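You operate a simulated robot arm through the tools that you are given. There is no shell and no other tool.

You run a simulated robot arm. Do the job below in one go: nothing can be reset, and whatever is moved stays where it is left.

Task
Wipe off the blue stain, then draw 150 mL from each jar: red-ring beaker under the blue tap.
Fine: the blue-ring beaker takes the other jar; taps shut; use the pad from the black shelf and put it back there. What is to be rubbed or washed off counts as gone when no trace of it is left.

It is judged by the outcome, as a careful person would: the job done as asked, and still so three seconds after it is handed in. It fails if anything else is knocked over, pushed out of place, dropped, spilled or broken.

Robot
A 7-joint arm with a two-finger parallel gripper, fixed in place. Base frame: the origin is at the foot of the arm, x ahead of it, y to its left, z up. Readings come in mm, degrees, newtons and seconds.
With the tool pointing down near the work surface it reaches from about 100 to 580 mm from the base axis. Its first joint turns from -115.0 to 115.0 degrees. Payload 3.91 kg.
The tool frame sits at the grasp point between the pads (the TCP): z along the fingers, y along the line on which they close. The tips reach 30 mm beyond it. The gripper opens to 110 mm. The fingers are 20 mm wide and 10 mm thick; the gripper's body (48 by 112 mm) begins 55 mm behind the TCP.
Orientation is that of the tool frame in the base frame, as [roll, pitch, yaw] about the fixed x, y, z axes, in that order (R = Rz(yaw) Ry(pitch) Rx(roll)). With the fingers straight down and closing along the base's y, the tool's x points along the base's -x, its y along +y and its z along -z.

Tools
- The arm moves only by the tool play_rows. Its argument "steps" is one flat list of numbers, 7 for each row, row after row: the shift along the base's x, y, z in mm, then the turn, a rotation vector about the base's x, y, z in degrees, then the closure in counts, from 0 (fully open) to 255 (shut). In form: [x, y, z, wx, wy, wz, fingers, x, y, z, wx, wy, wz, fingers, ...]. A call has 1 to 20 rows; each row shifts and turns the commanded pose from where the row before left it. Rows are played at 5 a second. More than 50 mm and 8.6 degrees between two rows, or a gripper value outside its range, and nothing of the call is played. A pose out of reach is approached as far as the arm can. The call stops where the force on the tool passes 50 N (or 10 N more than at its start, if that is more) or the arm is blocked; 0.2 s more then pass. The fingers move at their own pace (about 153 mm/s each) and stop on an object; they squeeze with about 43 N. The grip force told is the motor's: it shows also when the fingers shut on nothing. Time passes only in rows, and 0.2 s behind the last, so rows that do not move let the fingers close. The reply holds the time, the measured pose of the TCP, the force on the tool along the base axes, the opening and the grip force, in the units named above and with some noise, with the torque about the TCP (base axes, N m) and any sound that the robot's microphone picked up.
- Cameras (640 x 400 px; columns grow to the right, rows downward): "scene" is fixed at [219.1, -651.7, 1406]; the picture's right is [0.94, -0.35, 0.00], its down [-0.21, -0.56, -0.80] and it looks along [0.28, 0.75, -0.60] (base axes); focal length 344 px, centre (320, 200). "wrist" rides on the gripper at [72, 17, -103] in the tool frame; the picture's right is [-0.23, 0.97, 0.00], its down [-0.76, -0.18, -0.62] and it looks along [-0.61, -0.14, 0.78] (tool axes); focal length 222 px, centre (320, 200). There is no depth. A picture from a camera that has moved, and an enlarged one, comes with that camera's place and axes in the base frame and with its lens.
- grab_frame(camera): a new picture of that camera. No time passes.
- move_column(by): slides the trunk up (or, below 0, down) by that many mm; the arm rides with it, the base frame stays. It gives what a move gives, with no picture.
- close_up(camera, box): a new picture of the part [left, top, right, bottom] of that camera's present view, enlarged. No time passes.
- hand_in(): hands the job in; it is judged then, once.

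Nothing tells you positions but the pictures and the camera data. Unless the task says otherwise, let go and move clear before handing in.

The tools are called as name(argument=value, ...) on one line, values as JSON. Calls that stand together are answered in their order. play_rows: Moves the arm, as the interface text tells. Its arguments: {"type":"object","properties":{"steps":{"type":"array"}},"required":["steps"]} The other tools are called the same way: move_column (by) slides the trunk up or down; grab_frame (camera) takes a picture; close_up (camera, box) takes an enlarged picture of a part of a camera's view; hand_in () hands the job in.

At the start:

```text
t: 0.0
tcp_pos: [379.5, 213.7, 1033.4]
ee_rot: [-179.9, 0.1, -180.0]
ft_force: [-0.5, -0.3, 0.1]
wrist_torque: [-0.02, 0.03, -0.01]
opening: 110.3
grasp_force: 0.0
trunk travel left (down, up): [-625.0, 365.0]
```

scene: 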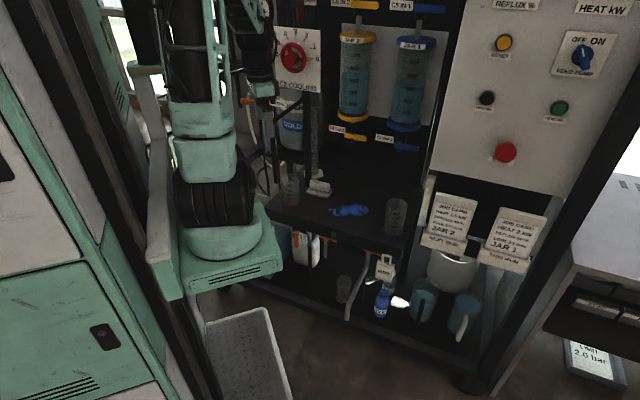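
wrist: 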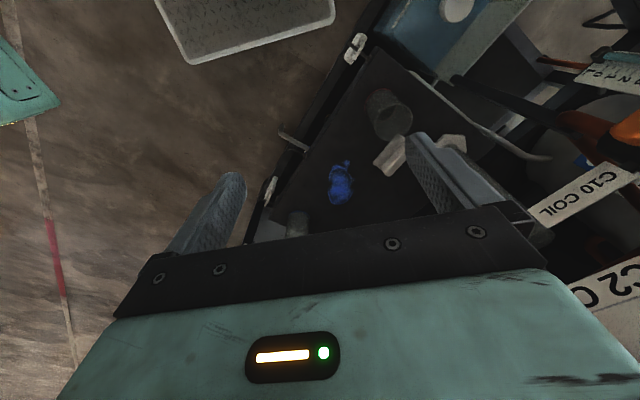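

I see the arm above a black bench with a blue stain, two beakers and a pad-like block, and two jars (yellow and blue taps) behind. I'll take enlarged pictures first to locate everything.

close_up(camera="scene", box=[240, 130, 440, 255])

close_up(camera="scene", box=[310, 0, 470, 100])

close_up(camera="scene", box=[310, 80, 470, 180])

close_up(camera="scene", box=[240, 220, 520, 395])

close_up(camera="wrist", box=[230, 60, 510, 235])

close_up(camera="scene", box=[410, 180, 570, 280])

```text
3.20 times, centred on (340, 192) of scene
camera zoom: at [219.1, -651.7, 1406.0], right [0.94, -0.35, 0.0], down [-0.21, -0.56, -0.8], along [0.28, 0.75, -0.6], focal length 1100 px, centre (256, 224)
```

zoom: 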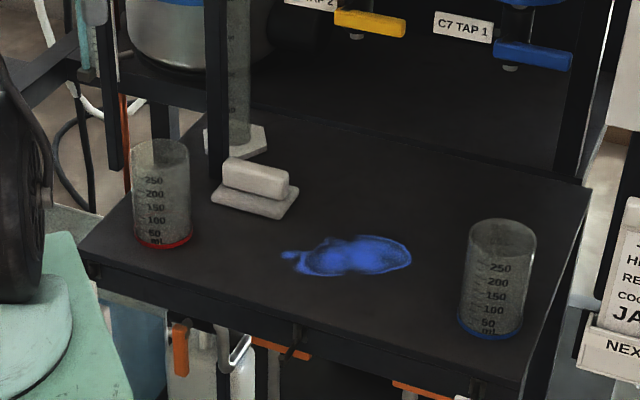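

```text
4.00 times, centred on (390, 50) of scene
camera zoom: at [219.1, -651.7, 1406.0], right [0.94, -0.35, 0.0], down [-0.21, -0.56, -0.8], along [0.28, 0.75, -0.6], focal length 1375 px, centre (40, 800)
```

zoom: 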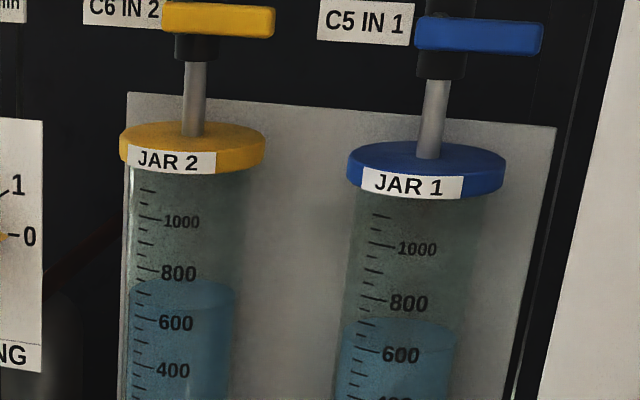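

```text
4.00 times, centred on (390, 130) of scene
camera zoom: at [219.1, -651.7, 1406.0], right [0.94, -0.35, 0.0], down [-0.21, -0.56, -0.8], along [0.28, 0.75, -0.6], focal length 1375 px, centre (40, 480)
```

zoom: 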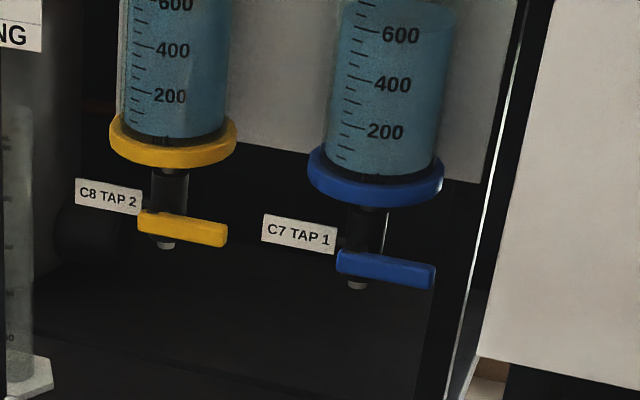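

```text
2.29 times, centred on (380, 308) of scene
camera zoom: at [219.1, -651.7, 1406.0], right [0.94, -0.35, 0.0], down [-0.21, -0.56, -0.8], along [0.28, 0.75, -0.6], focal length 786 px, centre (183, -46)
```

zoom: 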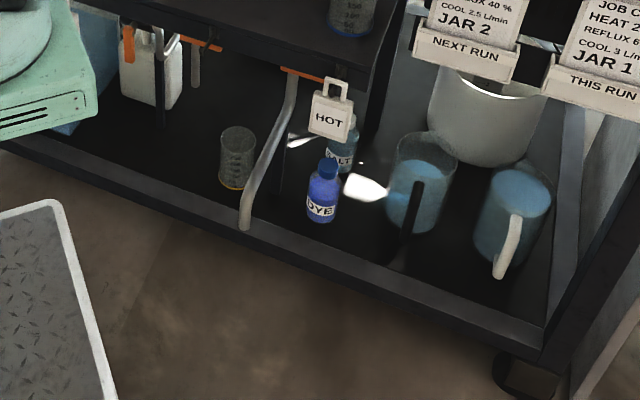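

```text
2.29 times, centred on (370, 148) of wrist
camera zoom: at [307.6, 229.7, 1137.4], right [0.23, 0.97, 0.0], down [0.76, -0.18, 0.62], along [0.61, -0.14, -0.78], focal length 508 px, centre (206, 320)
```

zoom: 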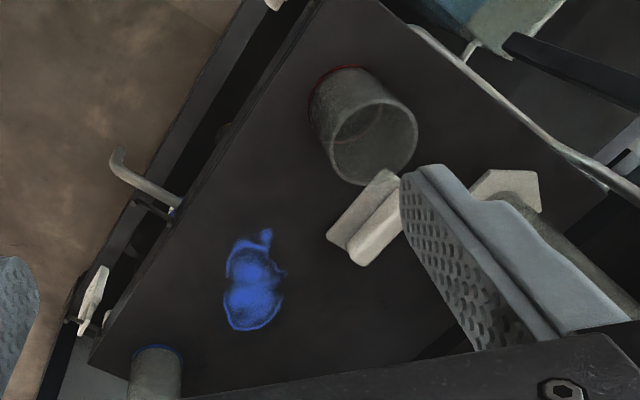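

```text
4.00 times, centred on (490, 230) of scene
camera zoom: at [219.1, -651.7, 1406.0], right [0.94, -0.35, 0.0], down [-0.21, -0.56, -0.8], along [0.28, 0.75, -0.6], focal length 1375 px, centre (-360, 80)
```

zoom: 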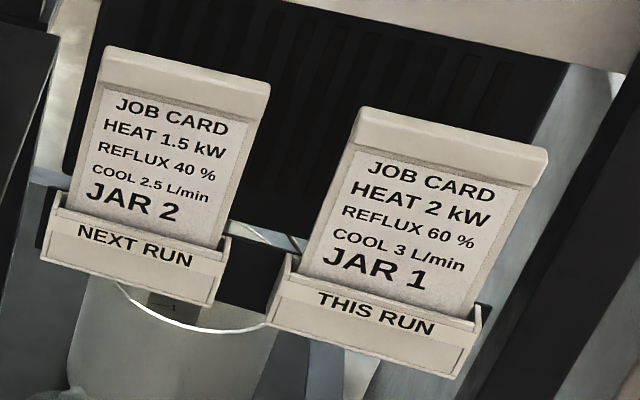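

The black shelf top triangulates to about z=642, with the stain near (657, 207), the red-ring beaker near (466, 312), the blue-ring beaker near (738, 60), and the pad behind the stain. I'll look at the arm's base and the right side, then raise and back off the wrist for a second view of the taps.

close_up(camera="scene", box=[120, 0, 360, 150])

close_up(camera="scene", box=[120, 140, 360, 290])

close_up(camera="wrist", box=[400, 0, 640, 150])

```text
2.67 times, centred on (240, 75) of scene
camera zoom: at [219.1, -651.7, 1406.0], right [0.94, -0.35, 0.0], down [-0.21, -0.56, -0.8], along [0.28, 0.75, -0.6], focal length 917 px, centre (533, 533)
```

zoom: 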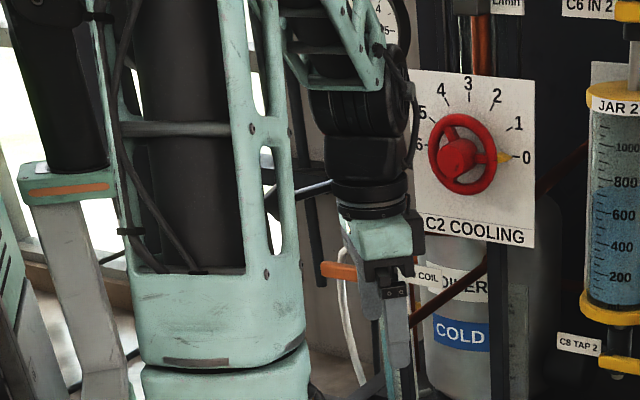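

```text
2.67 times, centred on (240, 215) of scene
camera zoom: at [219.1, -651.7, 1406.0], right [0.94, -0.35, 0.0], down [-0.21, -0.56, -0.8], along [0.28, 0.75, -0.6], focal length 917 px, centre (533, 160)
```

zoom: 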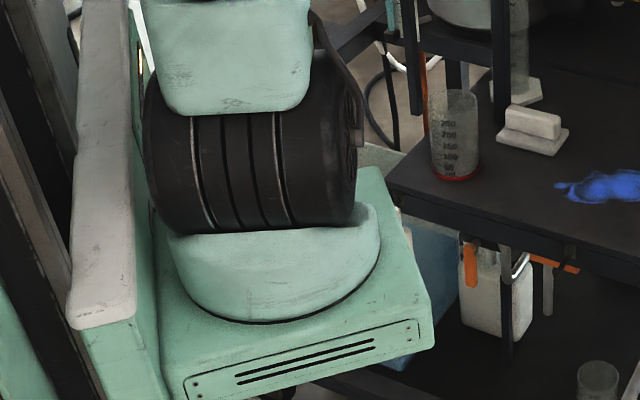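

```text
2.67 times, centred on (520, 75) of wrist
camera zoom: at [307.6, 229.7, 1137.4], right [0.23, 0.97, 0.0], down [0.76, -0.18, 0.62], along [0.61, -0.14, -0.78], focal length 592 px, centre (-213, 533)
```

zoom: 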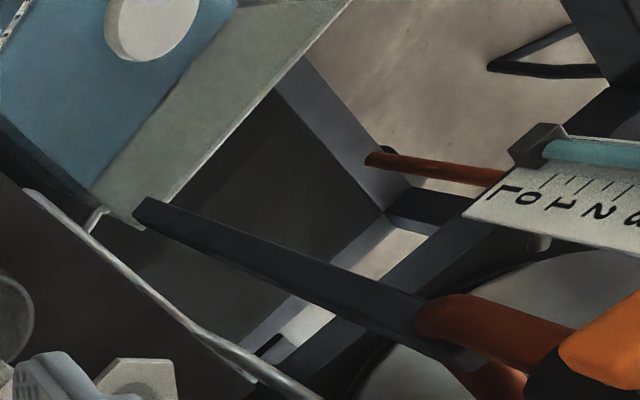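

The arm's turning axis looks to be around x≈200, and the bench is turned about 45° (front edge from (372, 299) to (730, −32)). I'll move sideways in front of the bench, turn the tool to face it, and look again.

play_rows(steps=[26, -21, 0, 0, 0, 0, 0, 26, -21, 0, 0, 0, 0, 0, 26, -21, 0, 0, 0, 0, 0, 26, -21, 0, 0, 0, 0, 0, 26, -21, 0, 0, 0, 0, 0, 26, -21, 0, 0, 0, 0, 0, 0, 0, 0, 0, 0, 7.8, 0, 0, 0, 0, 0, 0, 7.8, 0, 0, 0, 0, 0, 0, 7.8, 0, 0, 0, 0, 0, 0, 7.8, 0, 0, 0, 0, 0, 0, 7.8, 0, 0, 0, 0, 0, 0, 7.8, 0])

```text
t: 2.6
tcp_pos: [534.9, 88.3, 1033.9]
ee_rot: [180.0, -0.1, -133.1]
ft_force: [0.0, 0.3, 0.8]
wrist_torque: [-0.01, -0.04, -0.04]
opening: 110.1
grasp_force: 0.0
trunk travel left (down, up): [-625.0, 365.0]
```

grab_frame(camera="wrist")

grab_frame(camera="scene")

```text
taken
camera wrist: at [474.5, 45.9, 1137.9], right [-0.56, 0.83, 0.0], down [0.65, 0.43, 0.62], along [0.52, 0.35, -0.78], focal length 222 px, centre (320, 200)
```

wrist: 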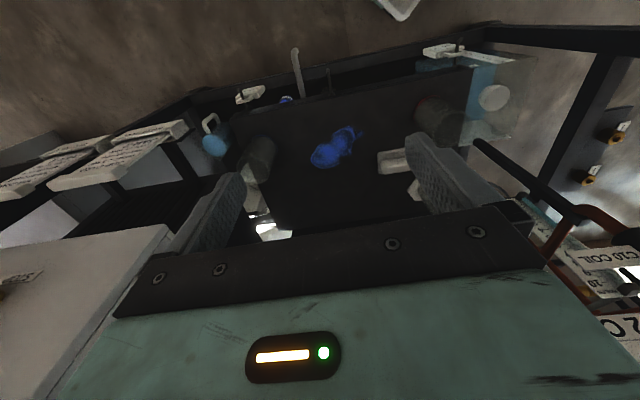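

```text
taken
```

scene: 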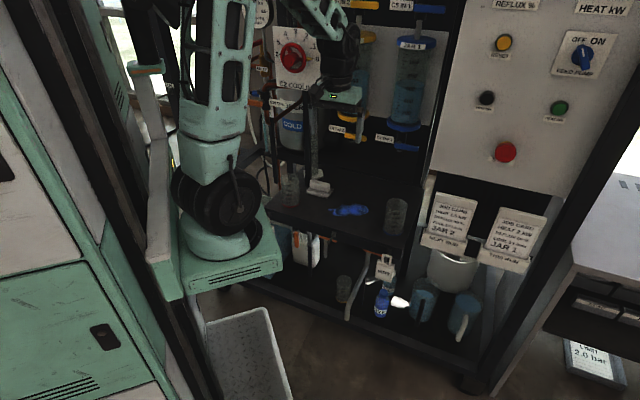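

The tool now faces the bench; the right-hand control panel starts near (790, −5) above z≈909, so I keep clear of it. I'll tilt the fingers forward to get the taps into the wrist camera.

play_rows(steps=[0, 0, 0, 5.47, -5.13, 0, 0, 0, 0, 0, 5.47, -5.13, 0, 0, 0, 0, 0, 5.47, -5.13, 0, 0, 0, 0, 0, 5.47, -5.13, 0, 0, 0, 0, 0, 5.47, -5.13, 0, 0])

grab_frame(camera="wrist")

grab_frame(camera="scene")

```text
t: 3.8
tcp_pos: [535.1, 88.4, 1034.3]
ee_rot: [179.8, 36.2, -133.1]
ft_force: [0.3, 0.0, 0.6]
wrist_torque: [0.02, 0.01, 0.01]
opening: 110.0
grasp_force: 0.1
trunk travel left (down, up): [-625.0, 365.0]
```

```text
taken
camera wrist: at [442.0, 11.7, 1074.3], right [-0.59, 0.8, 0.14], down [0.3, 0.06, 0.95], along [0.75, 0.6, -0.27], focal length 222 px, centre (320, 200)
```

wrist: 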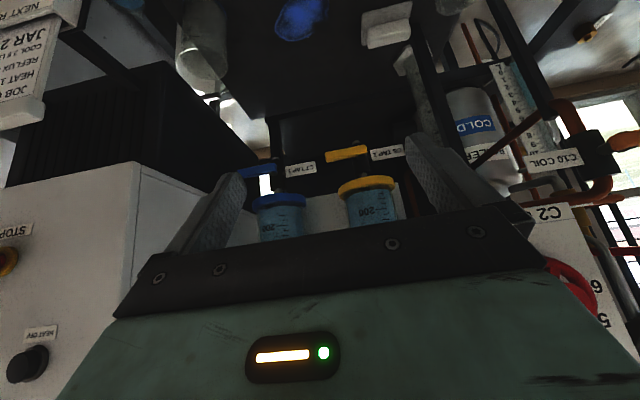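

```text
taken
```

scene: 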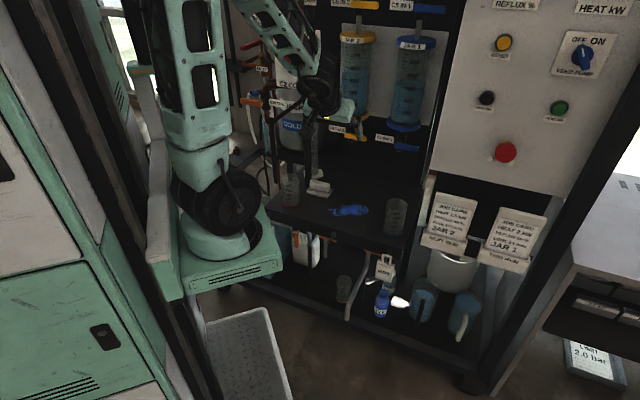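

close_up(camera="wrist", box=[230, 110, 430, 235])

close_up(camera="scene", box=[330, 115, 430, 178])

close_up(camera="wrist", box=[170, 0, 490, 200])

```text
3.20 times, centred on (330, 172) of wrist
camera zoom: at [442.0, 11.7, 1074.3], right [-0.59, 0.8, 0.14], down [0.3, 0.06, 0.95], along [0.75, 0.6, -0.27], focal length 711 px, centre (288, 288)
```

zoom: 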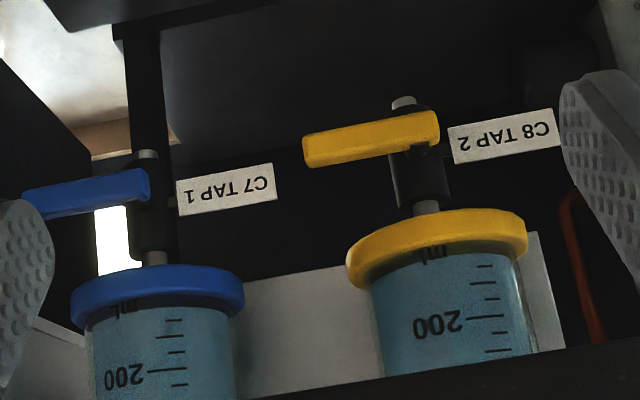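

```text
6.35 times, centred on (380, 146) of scene
camera zoom: at [219.1, -651.7, 1406.0], right [0.94, -0.35, 0.0], down [-0.21, -0.56, -0.8], along [0.28, 0.75, -0.6], focal length 2182 px, centre (-61, 540)
```

zoom: 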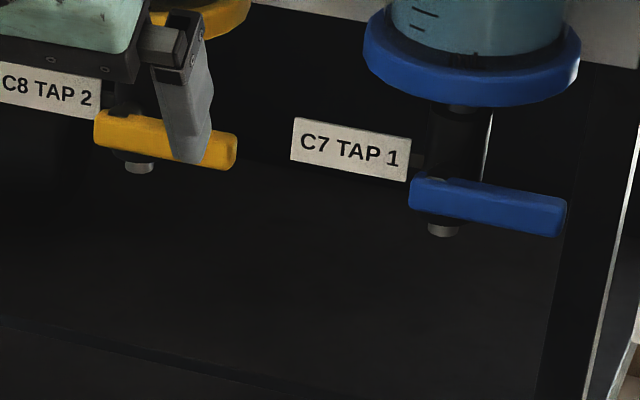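

```text
2.00 times, centred on (330, 100) of wrist
camera zoom: at [442.0, 11.7, 1074.3], right [-0.59, 0.8, 0.14], down [0.3, 0.06, 0.95], along [0.75, 0.6, -0.27], focal length 444 px, centre (300, 400)
```

zoom: 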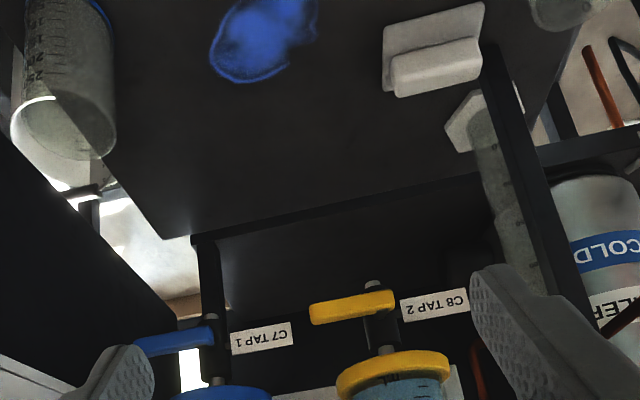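

The tap nozzles triangulate to about (700, 328, 848) for yellow and (826, 214, 848) for blue. Their horizontal levers stick out in front at z≈887. I'll now move nearer to the pad, keeping the tool tilted, to see the pad, the post beside it and the stain.

play_rows(steps=[0, 18, -25, 0, 0, 0, 0, 0, 18, -25, 0, 0, 0, 0, 0, 18, -25, 0, 0, 0, 0, 0, 18, -25, 0, 0, 0, 0, 0, 18, -25, 0, 0, 0, 0, 0, 18, -25, 0, 0, 0, 0, 0, 20, -25, 0, 0, 0, 0, 0, 20, -29, 0, 0, 0, 0])

grab_frame(camera="wrist")

grab_frame(camera="scene")

```text
t: 5.8
tcp_pos: [559.6, 218.8, 839.1]
ee_rot: [178.7, 38.7, -138.1]
ft_force: [-1.1, 0.1, -0.6]
wrist_torque: [-0.01, 0.01, -0.02]
opening: 110.0
grasp_force: 0.0
trunk travel left (down, up): [-625.0, 365.0]
stopped in row 8: the arm was blocked; the commanded pose is now the measured one
```

```text
taken
camera wrist: at [460.5, 147.8, 874.8], right [-0.53, 0.83, 0.16], down [0.28, 0.0, 0.96], along [0.8, 0.55, -0.23], focal length 222 px, centre (320, 200)
```

wrist: 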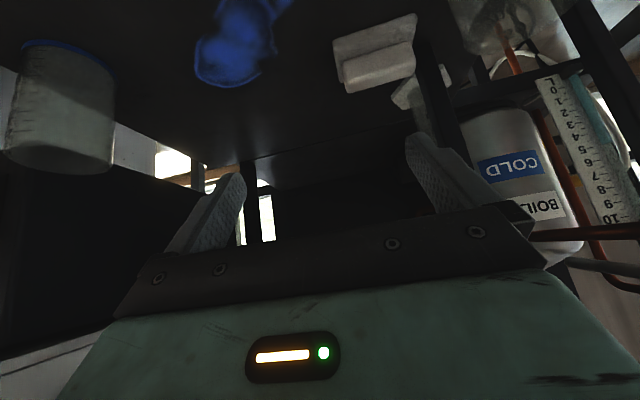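

```text
taken
```

scene: 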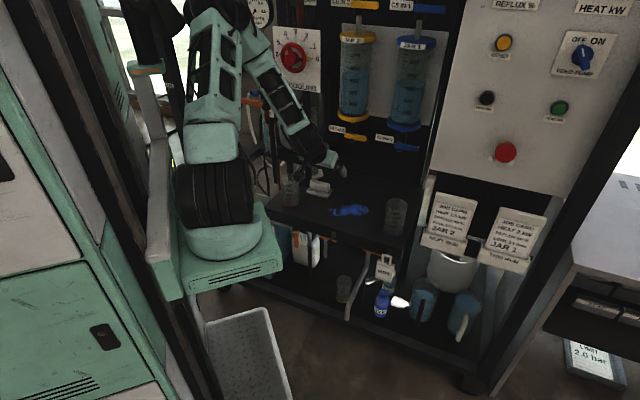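

The arm hit a joint limit with the trunk this high (no contact force). I'll back up to the earlier clear pose, then lower the trunk so the arm works at a better height.

play_rows(steps=[-3, -16, 25, 0, 0, 1, 0, -3, -16, 25, 0, 0, 1, 0, -3, -16, 25, 0, 0, 1, 0, -3, -16, 25, 0, 0, 1, 0, -3, -16, 25, 0, 0, 1, 0, -3, -16, 25, 0, 0, 0, 0, -3, -16, 25, 0, 0, 0, 0, -3, -16, 25, 0, 0, 0, 0, 0, 0, 0, 0, 0, 0, 0])

```text
t: 7.8
tcp_pos: [531.8, 87.6, 1031.8]
ee_rot: [179.4, 38.1, -132.3]
ft_force: [0.1, -0.5, -0.2]
wrist_torque: [0.0, 0.0, 0.02]
opening: 109.9
grasp_force: 0.1
trunk travel left (down, up): [-625.0, 365.0]
```

move_column(by=-120)

grab_frame(camera="scene")

```text
t: 9.3
tcp_pos: [533.1, 86.7, 912.3]
ee_rot: [179.3, 38.1, -132.3]
ft_force: [0.1, 0.4, 0.5]
wrist_torque: [-0.04, 0.0, 0.01]
opening: 110.2
grasp_force: 0.0
trunk travel left (down, up): [-505.0, 485.0]
```

```text
taken
```

scene: 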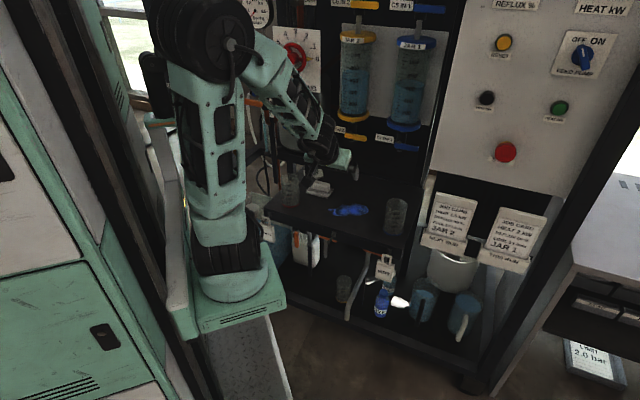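

move_column(by=-100)

grab_frame(camera="scene")

grab_frame(camera="wrist")

```text
t: 10.6
tcp_pos: [532.8, 86.9, 813.0]
ee_rot: [179.3, 38.1, -132.3]
ft_force: [0.6, 0.7, 0.3]
wrist_torque: [0.03, -0.03, 0.01]
opening: 110.2
grasp_force: 0.0
trunk travel left (down, up): [-405.0, 585.0]
```

```text
taken
```

scene: 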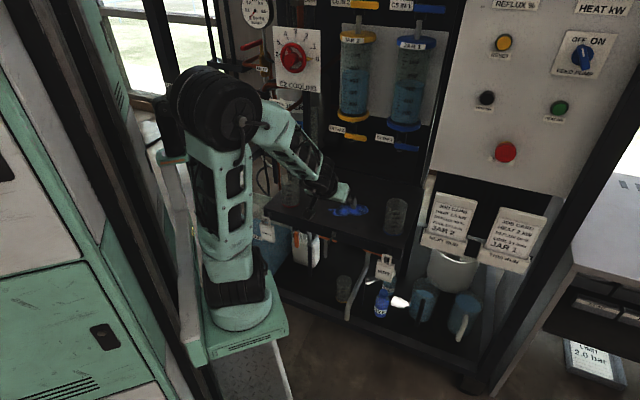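

```text
taken
camera wrist: at [441.0, 8.5, 849.9], right [-0.6, 0.78, 0.15], down [0.28, 0.04, 0.96], along [0.74, 0.62, -0.24], focal length 222 px, centre (320, 200)
```

wrist: 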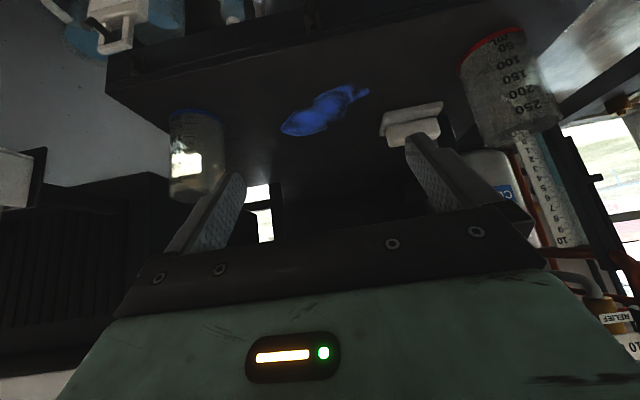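

play_rows(steps=[2, 26, 0, 0, 0, 0, 0, 2, 26, 0, 0, 0, 0, 0, 2, 26, 0, 0, 0, 0, 0, 2, 26, 0, 0, 0, 0, 0, 2, 26, 0, 0, 0, 0, 0, 2, 26, 0, 0, 0, 0, 0, 2, 26, 0, 0, 0, 0, 0, 2, 26, 0, 0, 0, 0, 0, 0, 0, 0, 0, 0, 0, 0])

grab_frame(camera="wrist")

grab_frame(camera="scene")

```text
t: 12.6
tcp_pos: [550.1, 295.6, 811.6]
ee_rot: [179.4, 38.0, -132.3]
ft_force: [0.6, 0.0, 0.5]
wrist_torque: [-0.02, 0.0, 0.01]
opening: 110.2
grasp_force: 0.0
trunk travel left (down, up): [-405.0, 585.0]
```

```text
taken
camera wrist: at [459.1, 216.1, 849.7], right [-0.6, 0.78, 0.15], down [0.28, 0.04, 0.96], along [0.74, 0.62, -0.24], focal length 222 px, centre (320, 200)
```

wrist: 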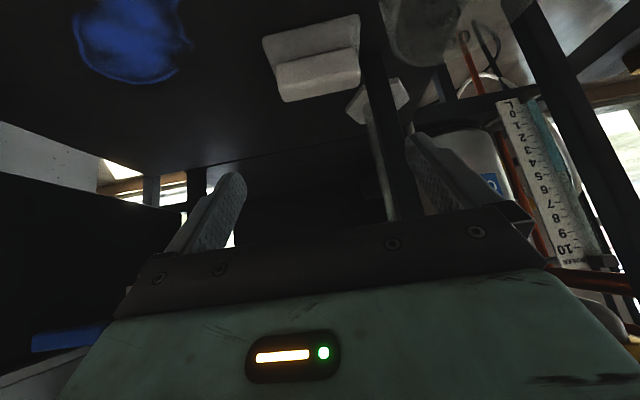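

```text
taken
```

scene: 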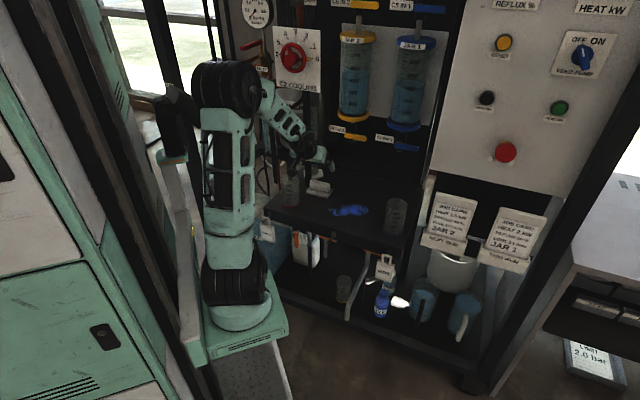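

close_up(camera="wrist", box=[200, 0, 440, 150])

close_up(camera="scene", box=[260, 150, 360, 213])

```text
2.67 times, centred on (320, 75) of wrist
camera zoom: at [459.1, 216.1, 849.7], right [-0.6, 0.78, 0.15], down [0.28, 0.04, 0.96], along [0.74, 0.62, -0.24], focal length 592 px, centre (320, 533)
```

zoom: 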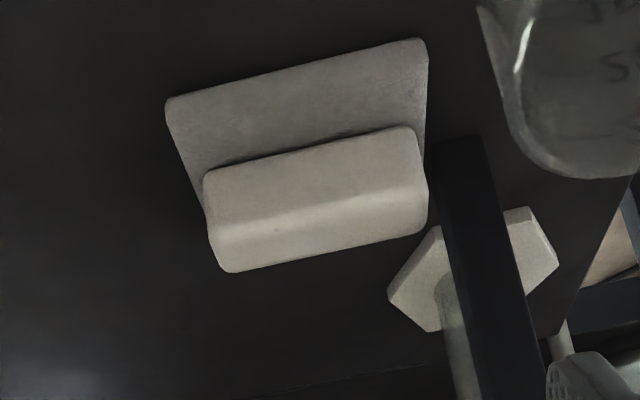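

```text
6.35 times, centred on (310, 182) of scene
camera zoom: at [219.1, -651.7, 1406.0], right [0.94, -0.35, 0.0], down [-0.21, -0.56, -0.8], along [0.28, 0.75, -0.6], focal length 2182 px, centre (384, 318)
```

zoom: 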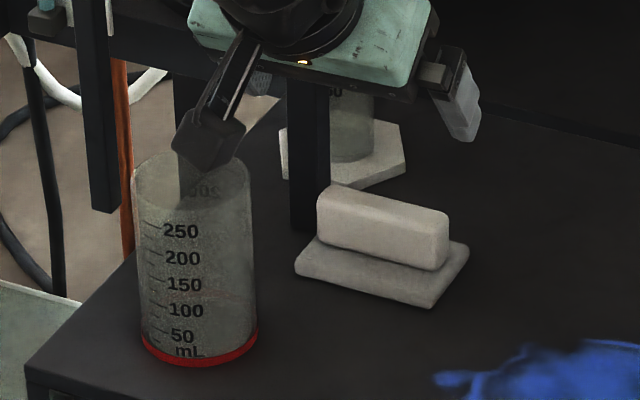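

The pad is about 88×58 mm with a handle about 77×22 mm, centred near (596, 355). The red-ring beaker (about 67 mm wide, 118 mm tall, at (467, 315)) stands where the gripper and camera must pass, so I'll shift it to its place under the blue tap first and then wipe. Now I tilt the tool further and go above the red-ring beaker.

play_rows(steps=[0, 0, 10, 4.68, -4.36, 0, 42, 0, 0, 10, 4.68, -4.36, 0, 42, 0, 0, 10, 4.68, -4.36, 0, 42, -21, 5, 0, 0, 0, 0, 42, -21, 5, 0, 0, 0, 0, 42, -21, 5, 0, 0, 0, 0, 42, -20, 4, 0, 0, 0, 0, 42, 0, 0, 0, 0, 0, 0, 42])

grab_frame(camera="wrist")

grab_frame(camera="scene")

```text
t: 14.4
tcp_pos: [464.4, 315.0, 841.3]
ee_rot: [179.9, 57.4, -131.9]
ft_force: [0.1, 0.2, 0.0]
wrist_torque: [0.0, 0.04, 0.0]
opening: 92.1
grasp_force: 0.1
trunk travel left (down, up): [-405.0, 585.0]
```

```text
taken
camera wrist: at [369.7, 231.0, 836.7], right [-0.64, 0.74, 0.19], down [0.06, -0.2, 0.98], along [0.76, 0.64, 0.09], focal length 222 px, centre (320, 200)
```

wrist: 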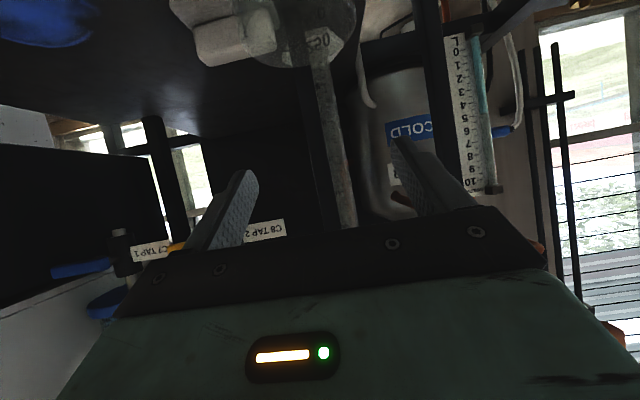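

```text
taken
```

scene: 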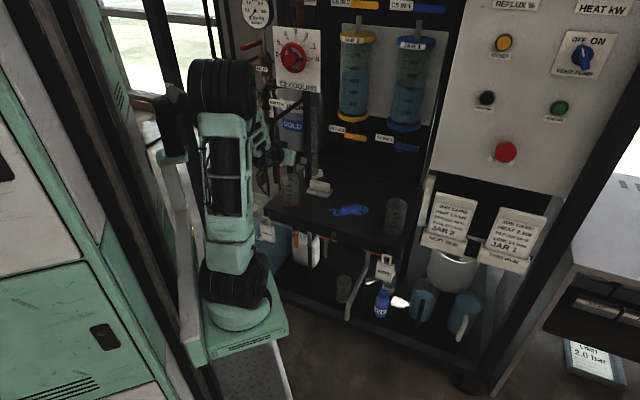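

close_up(camera="wrist", box=[160, 0, 400, 150])

close_up(camera="scene", box=[250, 130, 350, 230])

```text
2.67 times, centred on (280, 75) of wrist
camera zoom: at [369.7, 231.0, 836.7], right [-0.64, 0.74, 0.19], down [0.06, -0.2, 0.98], along [0.76, 0.64, 0.09], focal length 592 px, centre (427, 533)
```

zoom: 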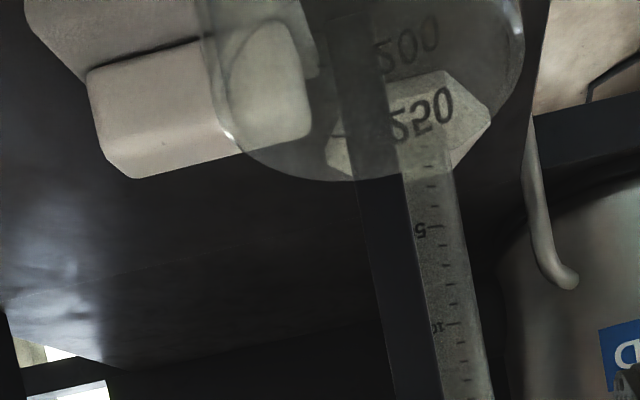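

```text
4.00 times, centred on (300, 180) of scene
camera zoom: at [219.1, -651.7, 1406.0], right [0.94, -0.35, 0.0], down [-0.21, -0.56, -0.8], along [0.28, 0.75, -0.6], focal length 1375 px, centre (400, 280)
```

zoom: 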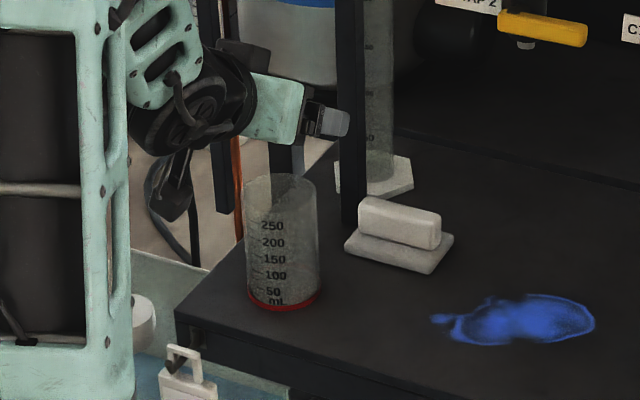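

play_rows(steps=[1, 2, -23, 0, 0, 0, 42, 1, 2, -23, 0, 0, 0, 42, 0, 0, -22, 0, 0, 0, 42, 0, 0, -22, 0, 0, 0, 42, 0, 0, 0, 0, 0, 0, 42])

grab_frame(camera="wrist")

close_up(camera="scene", box=[250, 130, 350, 230])

```text
t: 15.6
tcp_pos: [466.6, 317.8, 753.1]
ee_rot: [179.9, 57.2, -131.9]
ft_force: [-0.2, -0.2, 1.3]
wrist_torque: [0.02, 0.01, 0.0]
opening: 92.0
grasp_force: 0.1
trunk travel left (down, up): [-405.0, 585.0]
```

```text
taken
camera wrist: at [371.9, 234.3, 747.8], right [-0.64, 0.74, 0.19], down [0.06, -0.2, 0.98], along [0.76, 0.64, 0.09], focal length 222 px, centre (320, 200)
```

wrist: 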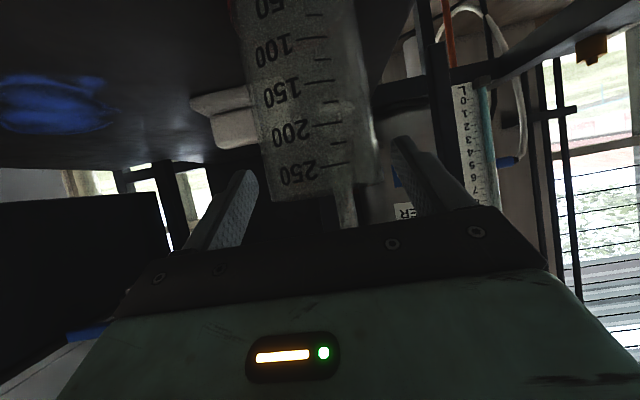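

```text
4.00 times, centred on (300, 180) of scene
camera zoom: at [219.1, -651.7, 1406.0], right [0.94, -0.35, 0.0], down [-0.21, -0.56, -0.8], along [0.28, 0.75, -0.6], focal length 1375 px, centre (400, 280)
```

zoom: 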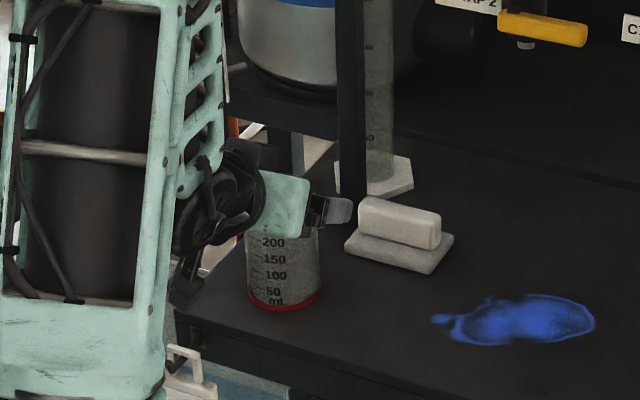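

play_rows(steps=[0, 1, -13, 0, 0, 0, 42, 0, 0, -12, 0, 0, 0, 42, 0, 0, 0, 0, 0, 0, 42, 0, 0, 0, 0, 0, 0, 120, 0, 0, 0, 0, 0, 0, 160, 0, 0, 0, 0, 0, 0, 160])

grab_frame(camera="wrist")

close_up(camera="scene", box=[250, 130, 350, 230])

```text
t: 17.0
tcp_pos: [467.9, 318.2, 727.7]
ee_rot: [179.8, 57.3, -132.0]
ft_force: [0.0, 0.4, 0.7]
wrist_torque: [0.0, -0.06, 0.01]
opening: 64.9
grasp_force: 43.2
trunk travel left (down, up): [-405.0, 585.0]
```

```text
taken
camera wrist: at [372.8, 235.4, 723.5], right [-0.64, 0.74, 0.19], down [0.06, -0.2, 0.98], along [0.76, 0.64, 0.09], focal length 222 px, centre (320, 200)
```

wrist: 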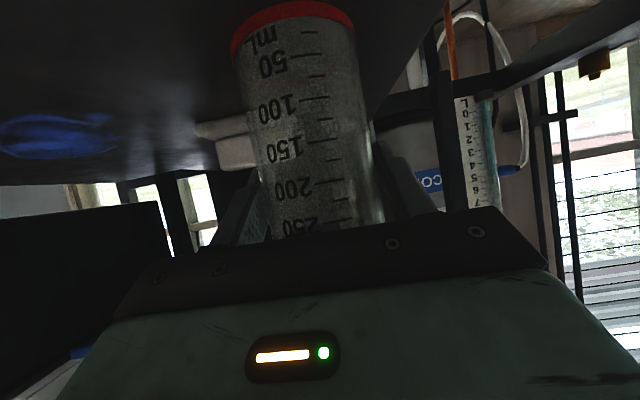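

```text
4.00 times, centred on (300, 180) of scene
camera zoom: at [219.1, -651.7, 1406.0], right [0.94, -0.35, 0.0], down [-0.21, -0.56, -0.8], along [0.28, 0.75, -0.6], focal length 1375 px, centre (400, 280)
```

zoom: 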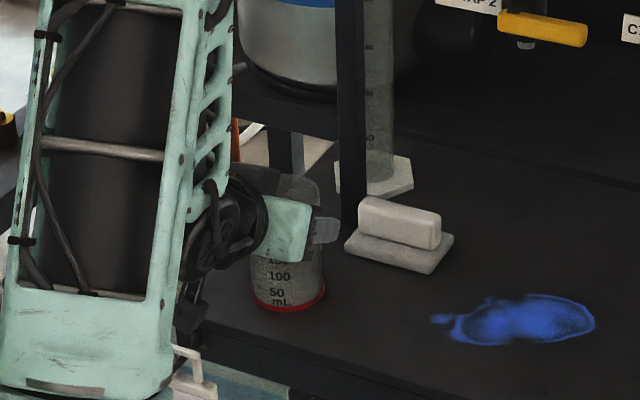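

The red-ring beaker is gripped (about 65 mm across). I lift it and carry it to the right, in front of the taps.

play_rows(steps=[0, 0, 15, 0, 0, 0, 160, 0, 0, 25, 0, 0, 0, 160, 20, -19, 0, 0, 0, 0, 160, 26, -25, 0, 0, 0, 0, 160, 26, -25, 0, 0, 0, 0, 160, 26, -25, 0, 0, 0, 0, 160, 20, -19, 0, 0, 0, 0, 160, 13, -13, 0, 0, 0, 0, 160, 0, 0, 0, 0, 0, 0, 160])

grab_frame(camera="scene")

grab_frame(camera="wrist")

```text
t: 19.0
tcp_pos: [597.2, 193.0, 768.4]
ee_rot: [179.8, 57.1, -132.0]
ft_force: [-0.3, 0.1, -0.3]
wrist_torque: [0.01, -0.01, 0.03]
opening: 64.8
grasp_force: 42.7
trunk travel left (down, up): [-405.0, 585.0]
```

```text
taken
```

scene: 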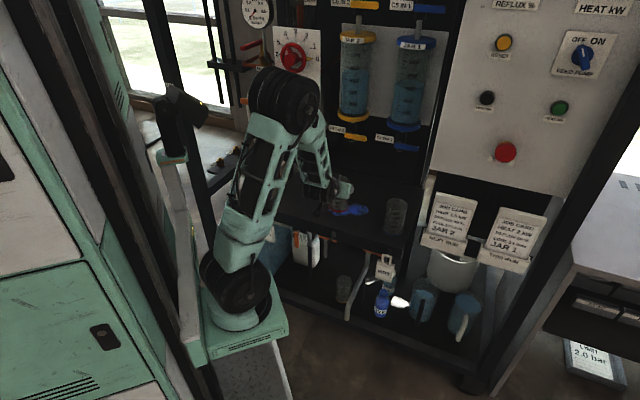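

```text
taken
camera wrist: at [502.3, 109.4, 762.7], right [-0.64, 0.74, 0.19], down [0.06, -0.2, 0.98], along [0.76, 0.64, 0.09], focal length 222 px, centre (320, 200)
```

wrist: 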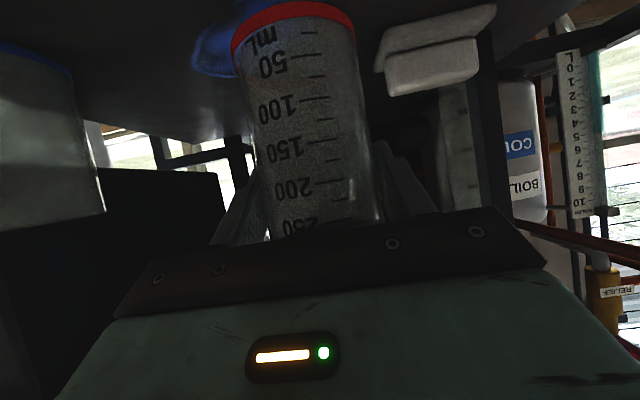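

play_rows(steps=[25, 2, 0, 0, 0, 0, 160, 33, 3, 0, 0, 0, 0, 160, 33, 3, 0, 0, 0, 0, 160, 33, 3, 0, 0, 0, 0, 160, 25, 2, 0, 0, 0, 0, 160, 0, 0, 0, 0, 0, 0, 160])

grab_frame(camera="scene")

grab_frame(camera="wrist")

```text
t: 20.4
tcp_pos: [748.8, 205.5, 766.6]
ee_rot: [179.8, 57.2, -132.1]
ft_force: [-0.4, 0.0, -0.5]
wrist_torque: [0.02, 0.01, 0.01]
opening: 64.9
grasp_force: 42.8
trunk travel left (down, up): [-405.0, 585.0]
```

```text
taken
```

scene: 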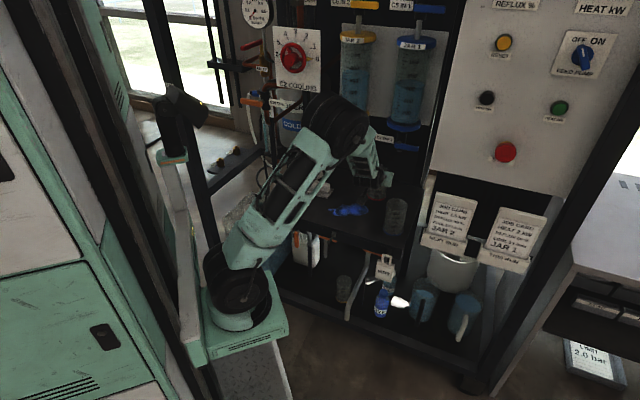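

```text
taken
camera wrist: at [653.5, 122.6, 761.7], right [-0.64, 0.74, 0.19], down [0.06, -0.2, 0.98], along [0.76, 0.64, 0.09], focal length 222 px, centre (320, 200)
```

wrist: 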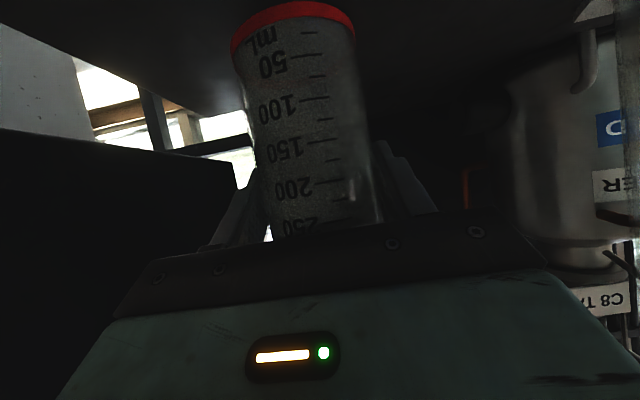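

play_rows(steps=[20, 2, -8, 0, 0, 0, 160, 25, 3, -8, 0, 0, 0, 160, 20, 2, -5, 0, 0, 0, 160, 12, 1, 0, 0, 0, 0, 160, 0, 0, 0, 0, 0, 0, 160])

grab_frame(camera="scene")

close_up(camera="scene", box=[320, 100, 440, 220])

grab_frame(camera="wrist")

```text
t: 21.6
tcp_pos: [825.4, 215.4, 746.7]
ee_rot: [179.8, 57.3, -132.0]
ft_force: [-0.3, 0.6, -0.4]
wrist_torque: [0.01, -0.02, -0.01]
opening: 64.9
grasp_force: 43.3
trunk travel left (down, up): [-405.0, 585.0]
```

```text
taken
```

scene: 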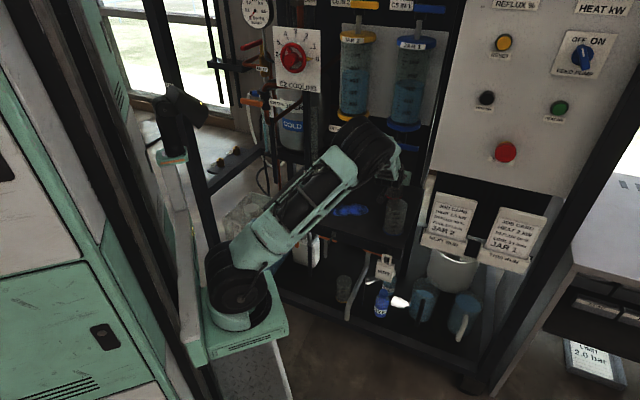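

```text
3.33 times, centred on (380, 160) of scene
camera zoom: at [219.1, -651.7, 1406.0], right [0.94, -0.35, 0.0], down [-0.21, -0.56, -0.8], along [0.28, 0.75, -0.6], focal length 1146 px, centre (120, 333)
```

zoom: 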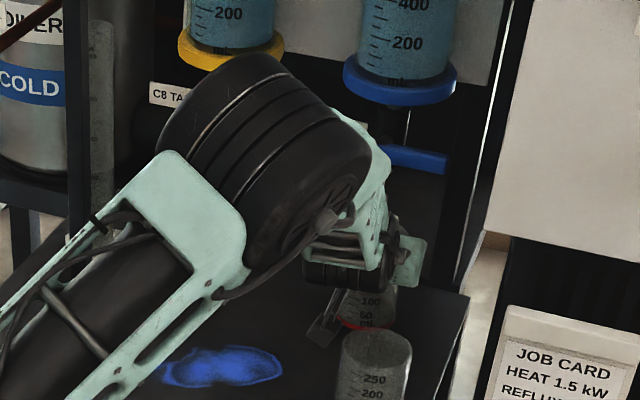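

```text
taken
camera wrist: at [729.9, 131.9, 741.4], right [-0.64, 0.74, 0.19], down [0.06, -0.2, 0.98], along [0.76, 0.64, 0.09], focal length 222 px, centre (320, 200)
```

wrist: 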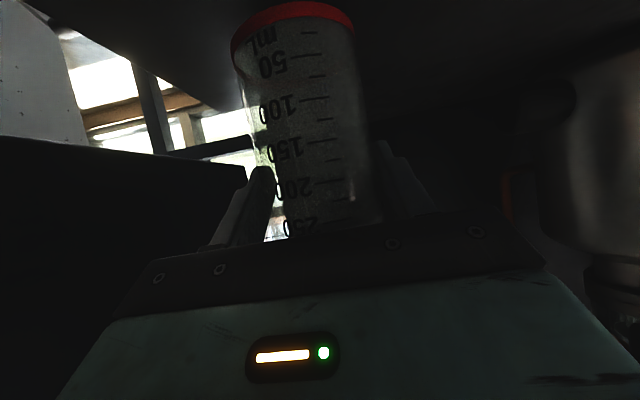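

The beaker is now under the blue nozzle; I lower it to the shelf (it stood there at tool height 727.7) and release.

play_rows(steps=[0, 0, -8, 0, 0, 0, 160, 0, 0, -6, 0, 0, 0, 160, 0, 0, -4, 0, 0, 0, 160, 0, 0, 0, 0, 0, 0, 160])

close_up(camera="scene", box=[370, 140, 420, 220])

```text
t: 22.6
tcp_pos: [825.3, 213.5, 729.1]
ee_rot: [179.8, 57.2, -132.0]
ft_force: [0.0, -0.4, 0.4]
wrist_torque: [-0.02, -0.02, -0.02]
opening: 65.0
grasp_force: 43.4
trunk travel left (down, up): [-405.0, 585.0]
```

```text
5.00 times, centred on (395, 180) of scene
camera zoom: at [219.1, -651.7, 1406.0], right [0.94, -0.35, 0.0], down [-0.21, -0.56, -0.8], along [0.28, 0.75, -0.6], focal length 1719 px, centre (-55, 300)
```

zoom: 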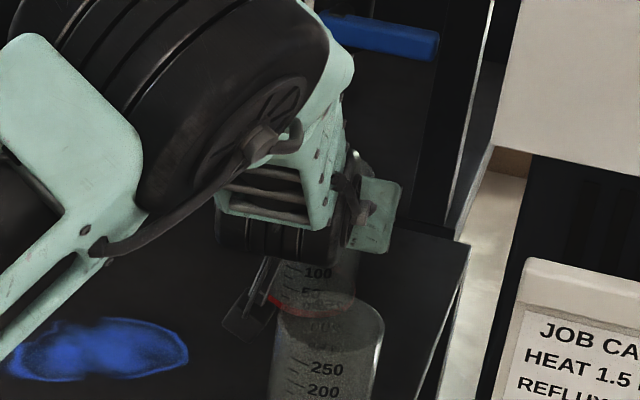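

play_rows(steps=[0, 0, -1, 0, 0, 0, 160, 0, 0, -1, 0, 0, 0, 160, 0, 0, 0, 0, 0, 0, 160])

```text
t: 23.4
tcp_pos: [824.9, 215.4, 727.7]
ee_rot: [179.9, 57.4, -131.9]
ft_force: [-0.3, -1.8, 7.1]
wrist_torque: [-0.24, 0.02, -0.01]
opening: 64.8
grasp_force: 42.5
trunk travel left (down, up): [-405.0, 585.0]
```

play_rows(steps=[0, 0, 0, 0, 0, 0, 100, 0, 0, 0, 0, 0, 0, 42, 0, 0, 0, 0, 0, 0, 42, -7, -8, 7, 0, 0, 0, 42, -11, -12, 11, 0, 0, 0, 42, -14, -15, 13, 0, 0, 0, 42, -14, -15, 13, 0, 0, 0, 42, 0, 0, 0, 0, 0, 0, 42])

grab_frame(camera="wrist")

close_up(camera="scene", box=[320, 100, 440, 220])

```text
t: 25.2
tcp_pos: [779.2, 166.1, 770.2]
ee_rot: [179.8, 57.2, -132.0]
ft_force: [-0.4, 0.2, -0.1]
wrist_torque: [-0.01, 0.01, -0.01]
opening: 92.0
grasp_force: 0.0
trunk travel left (down, up): [-405.0, 585.0]
```

```text
taken
camera wrist: at [683.7, 82.0, 765.3], right [-0.64, 0.74, 0.19], down [0.06, -0.2, 0.98], along [0.76, 0.64, 0.09], focal length 222 px, centre (320, 200)
```

wrist: 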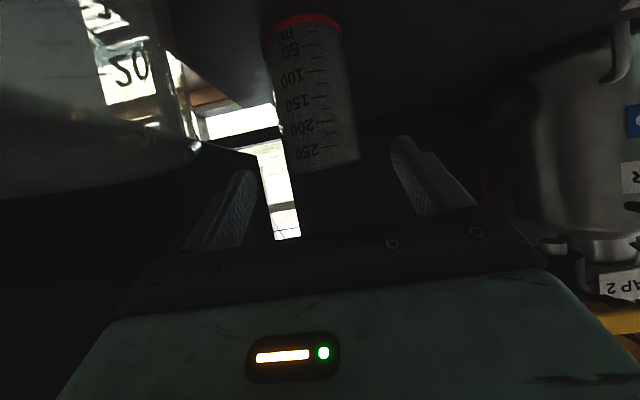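

```text
3.33 times, centred on (380, 160) of scene
camera zoom: at [219.1, -651.7, 1406.0], right [0.94, -0.35, 0.0], down [-0.21, -0.56, -0.8], along [0.28, 0.75, -0.6], focal length 1146 px, centre (120, 333)
```

zoom: 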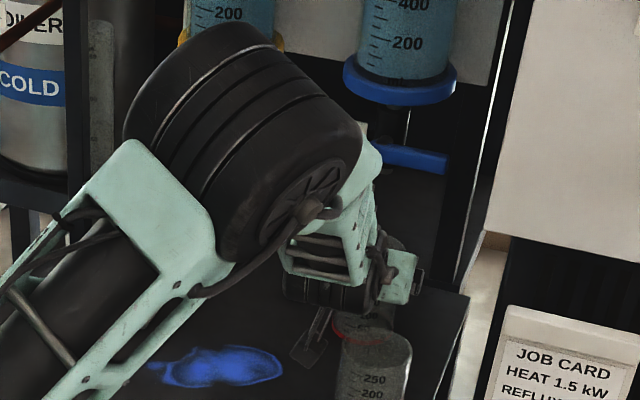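

play_rows(steps=[-22, 10, 8, 0, 0, 0, 42, -30, 10, 8, 0, 0, 0, 42, -40, 0, 8, 0, 0, 0, 42, -40, -10, 8, 0, 0, 0, 42, -40, -10, 8, 0, 0, 0, 42, -20, -10, 0, 0, 0, 0, 42, 0, 0, 0, 0, 0, 0, 42])

grab_frame(camera="wrist")

grab_frame(camera="scene")

```text
t: 26.8
tcp_pos: [585.9, 155.5, 811.8]
ee_rot: [179.9, 57.2, -132.1]
ft_force: [-0.7, 0.0, -0.7]
wrist_torque: [-0.02, 0.0, 0.01]
opening: 91.9
grasp_force: 0.1
trunk travel left (down, up): [-405.0, 585.0]
```

```text
taken
camera wrist: at [490.1, 72.8, 806.4], right [-0.64, 0.74, 0.19], down [0.06, -0.2, 0.98], along [0.76, 0.64, 0.09], focal length 222 px, centre (320, 200)
```

wrist: 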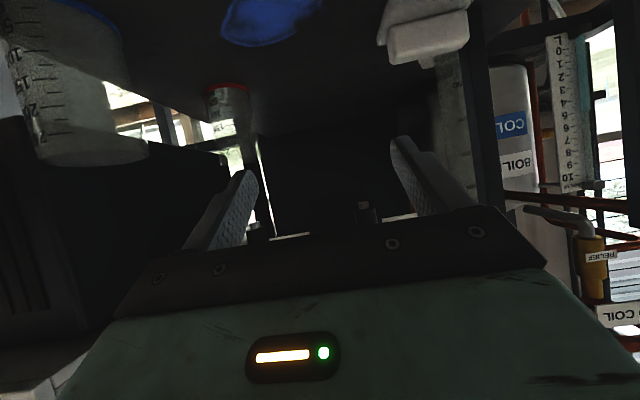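

```text
taken
```

scene: 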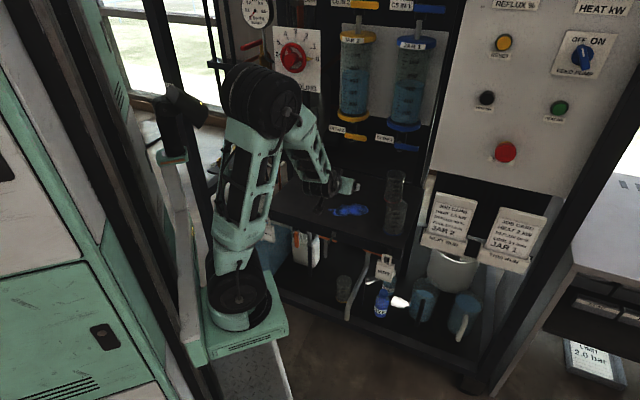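

close_up(camera="wrist", box=[190, 70, 430, 250])

close_up(camera="scene", box=[350, 120, 450, 245])

```text
2.22 times, centred on (310, 160) of wrist
camera zoom: at [490.1, 72.8, 806.4], right [-0.64, 0.74, 0.19], down [0.06, -0.2, 0.98], along [0.76, 0.64, 0.09], focal length 494 px, centre (342, 289)
```

zoom: 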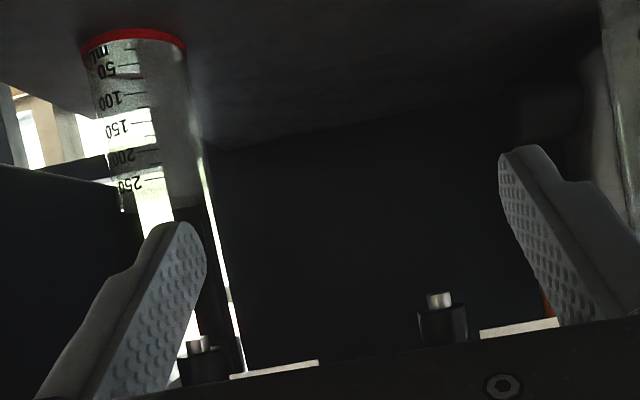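

```text
3.20 times, centred on (400, 182) of scene
camera zoom: at [219.1, -651.7, 1406.0], right [0.94, -0.35, 0.0], down [-0.21, -0.56, -0.8], along [0.28, 0.75, -0.6], focal length 1100 px, centre (64, 256)
```

zoom: 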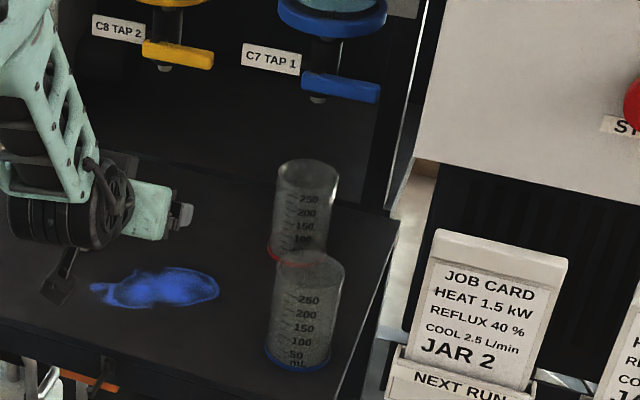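

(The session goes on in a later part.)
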